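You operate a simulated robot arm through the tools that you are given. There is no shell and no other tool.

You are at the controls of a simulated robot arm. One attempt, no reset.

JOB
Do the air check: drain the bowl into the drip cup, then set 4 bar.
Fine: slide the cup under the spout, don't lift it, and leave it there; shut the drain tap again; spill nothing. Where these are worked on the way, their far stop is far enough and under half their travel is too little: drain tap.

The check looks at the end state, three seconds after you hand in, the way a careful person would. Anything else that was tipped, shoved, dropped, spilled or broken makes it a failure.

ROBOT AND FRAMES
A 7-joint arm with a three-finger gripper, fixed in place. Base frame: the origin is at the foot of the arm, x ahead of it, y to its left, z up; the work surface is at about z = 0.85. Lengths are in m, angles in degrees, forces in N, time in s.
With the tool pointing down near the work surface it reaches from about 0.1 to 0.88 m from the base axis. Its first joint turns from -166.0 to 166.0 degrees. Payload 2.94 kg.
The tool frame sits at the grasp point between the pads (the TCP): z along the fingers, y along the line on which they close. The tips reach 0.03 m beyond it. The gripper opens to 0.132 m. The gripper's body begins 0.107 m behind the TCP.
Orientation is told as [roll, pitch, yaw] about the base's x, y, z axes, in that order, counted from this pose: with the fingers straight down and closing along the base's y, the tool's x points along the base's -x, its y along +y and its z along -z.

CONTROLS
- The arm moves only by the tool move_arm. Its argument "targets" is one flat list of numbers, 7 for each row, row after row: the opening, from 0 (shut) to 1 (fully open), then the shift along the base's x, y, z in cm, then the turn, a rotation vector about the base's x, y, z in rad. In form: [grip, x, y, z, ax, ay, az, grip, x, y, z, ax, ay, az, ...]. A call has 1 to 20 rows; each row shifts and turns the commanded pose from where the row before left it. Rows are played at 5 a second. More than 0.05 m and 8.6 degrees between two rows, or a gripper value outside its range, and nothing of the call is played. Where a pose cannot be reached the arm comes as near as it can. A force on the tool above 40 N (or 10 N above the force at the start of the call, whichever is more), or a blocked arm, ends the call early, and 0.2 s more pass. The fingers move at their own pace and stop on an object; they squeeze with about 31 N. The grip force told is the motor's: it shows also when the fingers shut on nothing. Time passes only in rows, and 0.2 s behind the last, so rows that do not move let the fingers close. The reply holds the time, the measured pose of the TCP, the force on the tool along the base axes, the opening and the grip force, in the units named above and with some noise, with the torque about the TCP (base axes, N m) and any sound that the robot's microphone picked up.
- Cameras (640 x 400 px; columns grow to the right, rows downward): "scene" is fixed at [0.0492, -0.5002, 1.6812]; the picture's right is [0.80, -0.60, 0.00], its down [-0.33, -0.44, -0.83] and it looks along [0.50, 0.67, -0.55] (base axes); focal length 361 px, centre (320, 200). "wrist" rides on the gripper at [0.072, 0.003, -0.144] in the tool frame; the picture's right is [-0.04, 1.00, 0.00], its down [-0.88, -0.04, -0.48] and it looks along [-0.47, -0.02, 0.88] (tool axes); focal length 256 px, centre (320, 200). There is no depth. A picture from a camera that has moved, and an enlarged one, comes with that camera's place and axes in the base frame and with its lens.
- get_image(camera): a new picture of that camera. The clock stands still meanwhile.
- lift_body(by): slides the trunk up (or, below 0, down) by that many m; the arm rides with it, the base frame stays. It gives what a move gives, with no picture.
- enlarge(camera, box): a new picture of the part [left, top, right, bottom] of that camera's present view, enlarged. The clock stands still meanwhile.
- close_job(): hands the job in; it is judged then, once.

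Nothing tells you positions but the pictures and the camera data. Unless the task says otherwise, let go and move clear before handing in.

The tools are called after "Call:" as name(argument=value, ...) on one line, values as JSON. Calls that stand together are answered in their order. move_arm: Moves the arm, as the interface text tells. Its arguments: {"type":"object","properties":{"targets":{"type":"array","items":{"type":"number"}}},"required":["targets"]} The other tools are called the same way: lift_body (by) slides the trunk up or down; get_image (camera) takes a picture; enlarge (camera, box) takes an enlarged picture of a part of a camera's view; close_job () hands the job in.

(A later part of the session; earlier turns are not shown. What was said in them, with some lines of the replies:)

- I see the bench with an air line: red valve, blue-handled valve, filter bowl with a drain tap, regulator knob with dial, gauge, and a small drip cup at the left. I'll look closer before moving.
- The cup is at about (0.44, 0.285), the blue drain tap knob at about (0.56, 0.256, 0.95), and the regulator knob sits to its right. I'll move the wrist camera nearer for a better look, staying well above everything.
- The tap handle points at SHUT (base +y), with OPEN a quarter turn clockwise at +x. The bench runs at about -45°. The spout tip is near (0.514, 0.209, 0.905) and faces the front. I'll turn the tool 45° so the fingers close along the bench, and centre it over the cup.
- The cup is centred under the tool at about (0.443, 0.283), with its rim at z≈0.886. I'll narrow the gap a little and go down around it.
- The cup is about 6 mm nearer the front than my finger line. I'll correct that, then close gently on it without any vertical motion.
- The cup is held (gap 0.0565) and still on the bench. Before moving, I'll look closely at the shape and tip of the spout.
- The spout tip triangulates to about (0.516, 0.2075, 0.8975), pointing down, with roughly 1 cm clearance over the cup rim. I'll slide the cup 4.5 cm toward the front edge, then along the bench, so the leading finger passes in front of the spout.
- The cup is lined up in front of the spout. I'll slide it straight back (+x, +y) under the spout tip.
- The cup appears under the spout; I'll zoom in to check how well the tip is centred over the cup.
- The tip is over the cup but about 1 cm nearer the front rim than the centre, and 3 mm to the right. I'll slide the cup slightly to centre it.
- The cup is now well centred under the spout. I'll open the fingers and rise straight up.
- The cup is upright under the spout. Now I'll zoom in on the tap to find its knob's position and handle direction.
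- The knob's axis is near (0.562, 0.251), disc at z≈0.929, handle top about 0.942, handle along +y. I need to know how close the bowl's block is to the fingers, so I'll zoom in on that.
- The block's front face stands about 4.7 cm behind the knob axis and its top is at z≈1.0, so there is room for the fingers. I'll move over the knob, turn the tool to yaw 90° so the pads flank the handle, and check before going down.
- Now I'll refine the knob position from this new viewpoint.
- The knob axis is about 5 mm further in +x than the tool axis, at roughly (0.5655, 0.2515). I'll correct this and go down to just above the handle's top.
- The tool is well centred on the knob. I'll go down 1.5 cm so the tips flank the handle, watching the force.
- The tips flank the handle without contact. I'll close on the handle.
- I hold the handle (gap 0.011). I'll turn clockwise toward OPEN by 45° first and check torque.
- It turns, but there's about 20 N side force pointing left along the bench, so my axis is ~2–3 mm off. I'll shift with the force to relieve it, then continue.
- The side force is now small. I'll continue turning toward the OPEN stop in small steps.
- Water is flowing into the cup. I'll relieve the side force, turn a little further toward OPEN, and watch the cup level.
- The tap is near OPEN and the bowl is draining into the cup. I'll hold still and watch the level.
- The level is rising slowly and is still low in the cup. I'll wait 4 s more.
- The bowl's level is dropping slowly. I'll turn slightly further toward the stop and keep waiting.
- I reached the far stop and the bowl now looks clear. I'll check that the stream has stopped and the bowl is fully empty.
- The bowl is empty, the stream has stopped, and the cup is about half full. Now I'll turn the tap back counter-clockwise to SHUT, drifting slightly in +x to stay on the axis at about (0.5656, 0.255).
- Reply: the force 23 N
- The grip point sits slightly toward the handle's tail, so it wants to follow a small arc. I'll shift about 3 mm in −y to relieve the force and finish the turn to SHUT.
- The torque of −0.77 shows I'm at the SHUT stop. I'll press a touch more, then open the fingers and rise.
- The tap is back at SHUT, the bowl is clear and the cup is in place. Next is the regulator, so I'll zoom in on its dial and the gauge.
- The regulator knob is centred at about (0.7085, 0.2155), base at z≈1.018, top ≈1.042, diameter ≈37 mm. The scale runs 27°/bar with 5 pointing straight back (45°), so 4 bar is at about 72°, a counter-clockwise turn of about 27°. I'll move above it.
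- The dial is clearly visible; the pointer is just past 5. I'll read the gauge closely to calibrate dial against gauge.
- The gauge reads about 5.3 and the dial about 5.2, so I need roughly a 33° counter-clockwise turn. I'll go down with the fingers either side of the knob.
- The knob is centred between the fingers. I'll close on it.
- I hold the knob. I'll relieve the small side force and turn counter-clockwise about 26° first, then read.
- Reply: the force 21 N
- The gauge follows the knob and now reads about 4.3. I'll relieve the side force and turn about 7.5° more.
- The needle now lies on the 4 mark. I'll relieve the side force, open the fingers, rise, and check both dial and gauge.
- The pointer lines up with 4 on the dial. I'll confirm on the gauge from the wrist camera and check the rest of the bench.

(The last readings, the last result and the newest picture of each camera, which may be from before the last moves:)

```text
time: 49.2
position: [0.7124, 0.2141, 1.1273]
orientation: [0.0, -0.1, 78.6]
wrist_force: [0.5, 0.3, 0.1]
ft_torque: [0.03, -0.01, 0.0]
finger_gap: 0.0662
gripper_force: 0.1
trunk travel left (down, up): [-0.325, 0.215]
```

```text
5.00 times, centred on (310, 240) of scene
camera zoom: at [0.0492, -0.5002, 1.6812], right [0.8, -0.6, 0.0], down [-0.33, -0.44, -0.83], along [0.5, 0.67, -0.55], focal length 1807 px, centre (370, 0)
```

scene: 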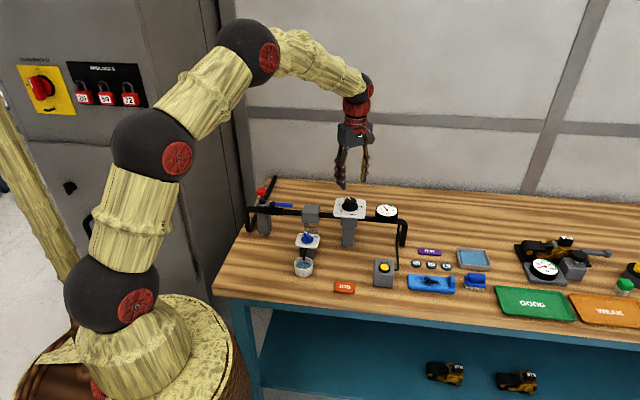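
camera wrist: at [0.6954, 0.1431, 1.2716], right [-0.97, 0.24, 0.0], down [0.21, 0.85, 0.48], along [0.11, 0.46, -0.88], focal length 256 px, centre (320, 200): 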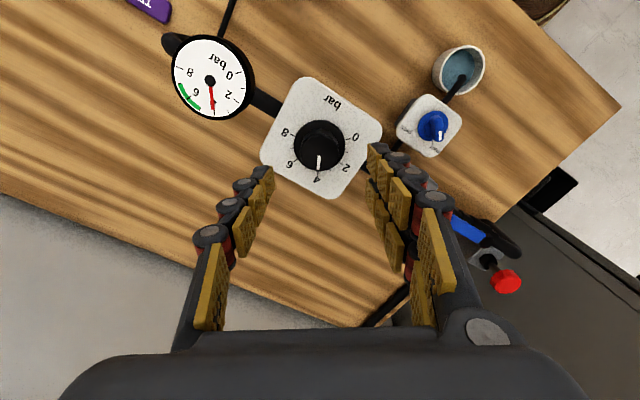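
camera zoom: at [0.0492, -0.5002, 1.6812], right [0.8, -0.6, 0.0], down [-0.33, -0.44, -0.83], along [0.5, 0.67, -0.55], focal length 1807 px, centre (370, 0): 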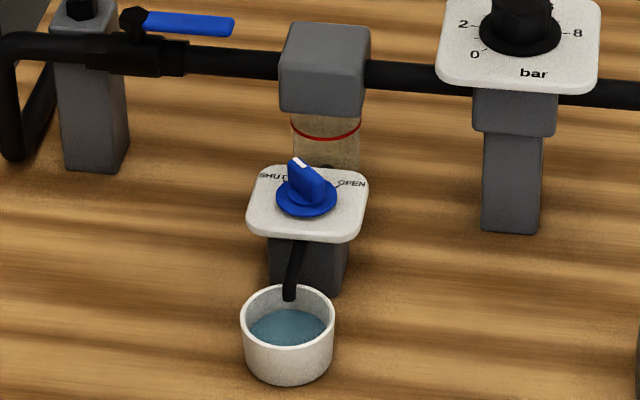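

The dial pointer looks right on 4, but the gauge needle may be a touch above it. I'll zoom in harder to measure.

Call:
enlarge(camera="wrist", box=[185, 50, 240, 125])

Call:
enlarge(camera="scene", box=[376, 202, 398, 218])

Call:
enlarge(camera="scene", box=[335, 192, 367, 218])

Call:
enlarge(camera="wrist", box=[290, 115, 350, 180])

```text
5.33 times, centred on (212, 88) of wrist
camera zoom: at [0.6954, 0.1431, 1.2716], right [-0.97, 0.24, 0.0], down [0.21, 0.85, 0.48], along [0.11, 0.46, -0.88], focal length 1365 px, centre (893, 800)
```

zoom: 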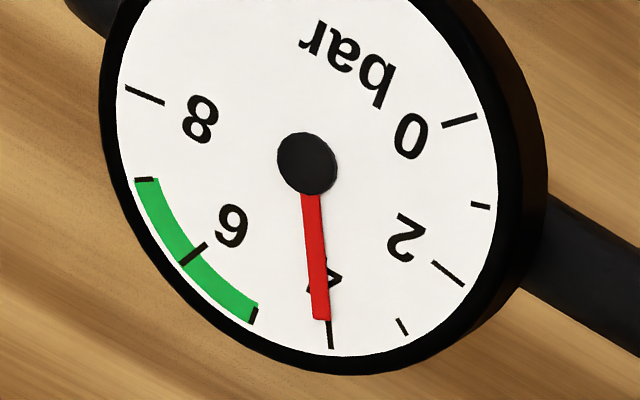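

```text
16.00 times, centred on (387, 210) of scene
camera zoom: at [0.0492, -0.5002, 1.6812], right [0.8, -0.6, 0.0], down [-0.33, -0.44, -0.83], along [0.5, 0.67, -0.55], focal length 5781 px, centre (-752, 40)
```

zoom: 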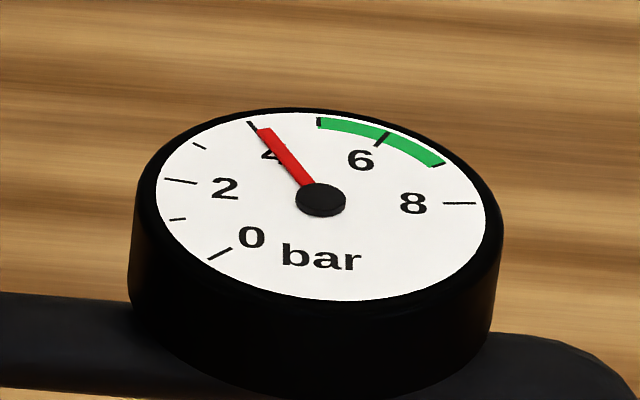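

```text
15.38 times, centred on (351, 205) of scene
camera zoom: at [0.0492, -0.5002, 1.6812], right [0.8, -0.6, 0.0], down [-0.33, -0.44, -0.83], along [0.5, 0.67, -0.55], focal length 5559 px, centre (-157, 123)
```

zoom: 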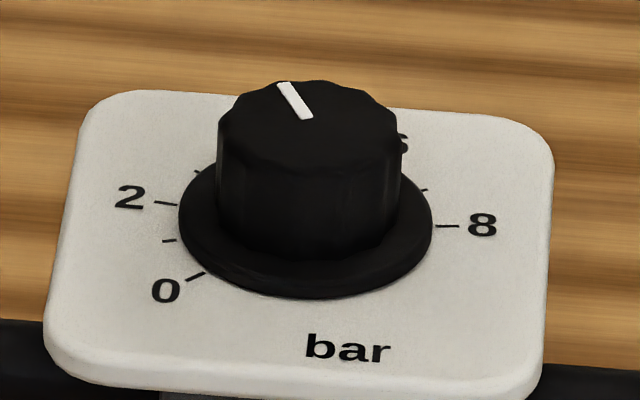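

```text
6.15 times, centred on (320, 148) of wrist
camera zoom: at [0.6954, 0.1431, 1.2716], right [-0.97, 0.24, 0.0], down [0.21, 0.85, 0.48], along [0.11, 0.46, -0.88], focal length 1575 px, centre (320, 523)
```

zoom: 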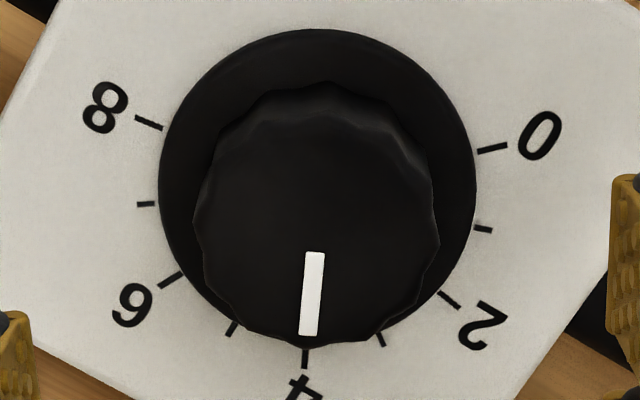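

Scene-based fits give the dial at 4.0 and the gauge at about 3.95–4.0, but the oblique wrist view hints slightly higher. I'll move over the gauge for a straighter look.

Call:
move_arm(targets=[0.5, 0, 0, 3, 0, 0, 0, 0.5, 1.4, -2.6, 0, 0, 0, -0.12, 0.5, 1.3, -2.6, 0, 0, 0, -0.12, 0.5, 1.3, -2.6, 0, 0, 0, -0.12, 0.5, 1.3, -2.6, 0, 0, 0, -0.12, 0.5, 0, 0, 0, 0, 0, -0.1, 0.5, 0, 0, 0, 0, 0, 0])

Call:
get_image(camera="wrist")

Call:
enlarge(camera="wrist", box=[280, 110, 360, 190])

Call:
enlarge(camera="wrist", box=[360, 90, 500, 200])

```text
time: 50.8
position: [0.7657, 0.1087, 1.1567]
orientation: [0.0, 0.0, 45.3]
wrist_force: [-0.5, -0.2, -0.5]
ft_torque: [-0.01, 0.0, 0.02]
finger_gap: 0.0658
gripper_force: 0.1
trunk travel left (down, up): [-0.325, 0.215]
```

```text
taken
camera wrist: at [0.7129, 0.0592, 1.3014], right [-0.68, 0.73, 0.0], down [0.65, 0.6, 0.48], along [0.35, 0.32, -0.88], focal length 256 px, centre (320, 200)
```

wrist: 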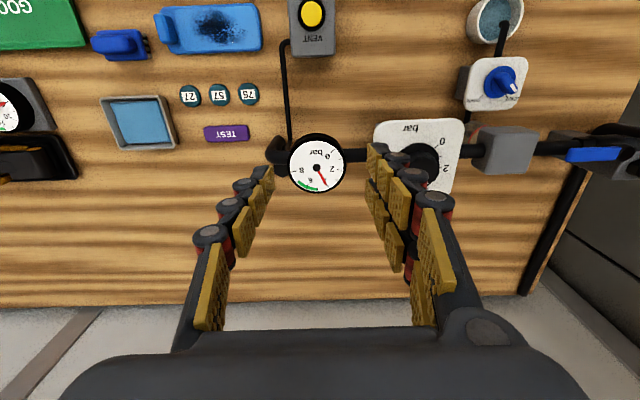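

```text
5.00 times, centred on (320, 150) of wrist
camera zoom: at [0.7129, 0.0592, 1.3014], right [-0.68, 0.73, 0.0], down [0.65, 0.6, 0.48], along [0.35, 0.32, -0.88], focal length 1280 px, centre (320, 450)
```

zoom: 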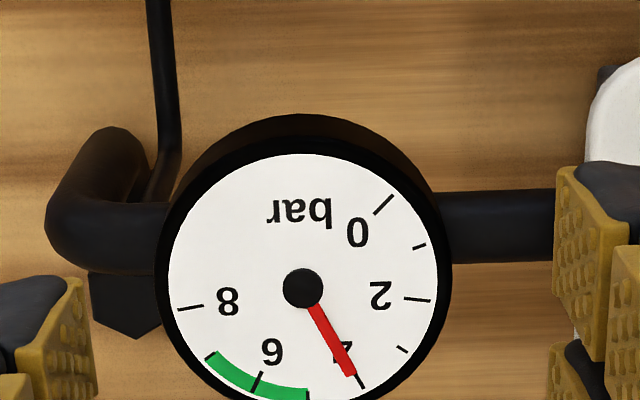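

```text
3.64 times, centred on (430, 145) of wrist
camera zoom: at [0.7129, 0.0592, 1.3014], right [-0.68, 0.73, 0.0], down [0.65, 0.6, 0.48], along [0.35, 0.32, -0.88], focal length 931 px, centre (-80, 400)
```

zoom: 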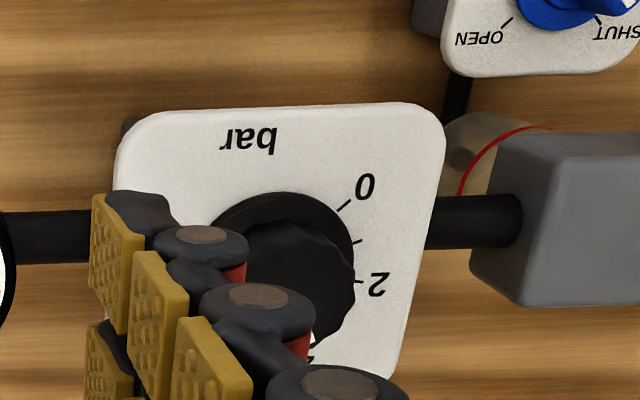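

A centred view puts the gauge needle within about 0.05 bar of the 4 mark, the dial reads 4, the tap is shut, and the cup is in place with no spill. I'll raise the arm clear and take a last look.

Call:
move_arm(targets=[0.5, 0, 0, 4, 0, 0, 0, 0.5, 0, 0, 4, 0, 0, 0, 0.5, 0, 0, 4, 0, 0, 0, 0.5, 0, 0, 0, 0, 0, 0, 0.5, 0, 0, 0, 0, 0, 0])

Call:
enlarge(camera="scene", box=[230, 170, 430, 295])

Call:
enlarge(camera="scene", box=[290, 225, 330, 280])

Call:
enlarge(camera="scene", box=[376, 202, 398, 218])

```text
time: 52.0
position: [0.7647, 0.1092, 1.2763]
orientation: [-0.1, 0.0, 45.4]
wrist_force: [0.4, -0.5, 0.1]
ft_torque: [-0.07, 0.03, -0.04]
finger_gap: 0.0658
gripper_force: 0.0
trunk travel left (down, up): [-0.325, 0.215]
```

```text
3.20 times, centred on (330, 232) of scene
camera zoom: at [0.0492, -0.5002, 1.6812], right [0.8, -0.6, 0.0], down [-0.33, -0.44, -0.83], along [0.5, 0.67, -0.55], focal length 1156 px, centre (288, 96)
```

zoom: 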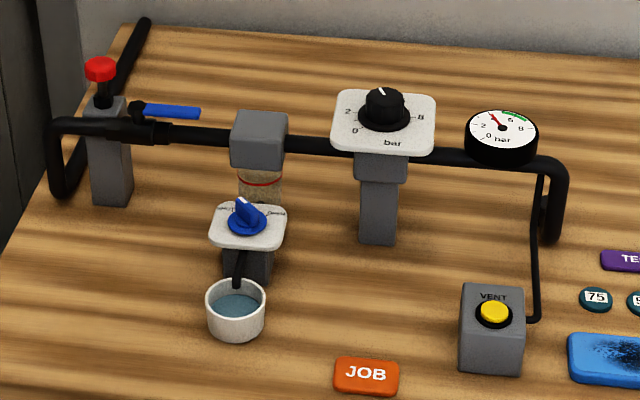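

```text
7.27 times, centred on (310, 252) of scene
camera zoom: at [0.0492, -0.5002, 1.6812], right [0.8, -0.6, 0.0], down [-0.33, -0.44, -0.83], along [0.5, 0.67, -0.55], focal length 2628 px, centre (393, -182)
```

zoom: 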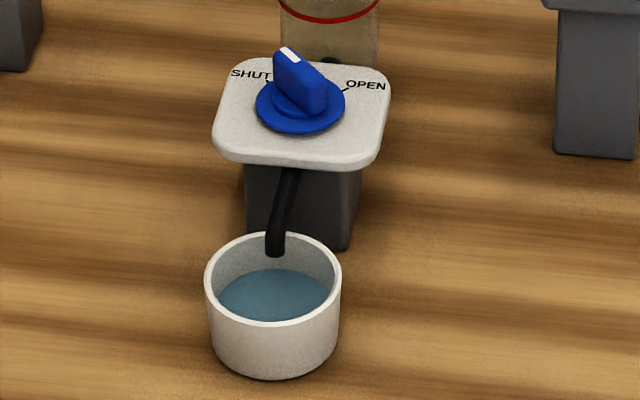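

```text
16.00 times, centred on (387, 210) of scene
camera zoom: at [0.0492, -0.5002, 1.6812], right [0.8, -0.6, 0.0], down [-0.33, -0.44, -0.83], along [0.5, 0.67, -0.55], focal length 5781 px, centre (-752, 40)
```

zoom: 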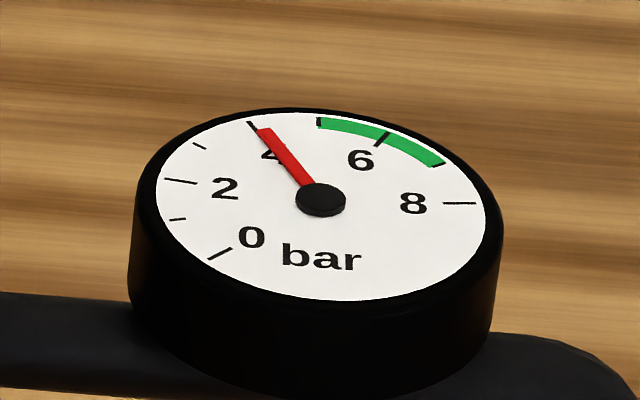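

The bowl is drained into the cup, which stands under the spout. The tap is shut, the gauge reads 4 bar, nothing else was disturbed, and the arm is clear, so I'm handing in.

Call:
close_job()

```text
The job is handed in.
```

The air check is done and handed in. The bowl is drained into the drip cup, and the regulator is set to 4 bar.

- **Cup:** I slid it along the bench under the spout without lifting it and left it there, about half full. I saw no spill on the bench.
- **Drain tap:** I opened it to its far stop, waited until the bowl was clear and the stream had stopped, then turned it back to the SHUT stop.
- **Pressure:** The dial pointer sits on 4. The gauge needle reads between about 3.95 and 4.1 bar, depending on the camera angle.
- **Rest of the bench:** Nothing else was touched, and the arm is raised clear of the equipment.
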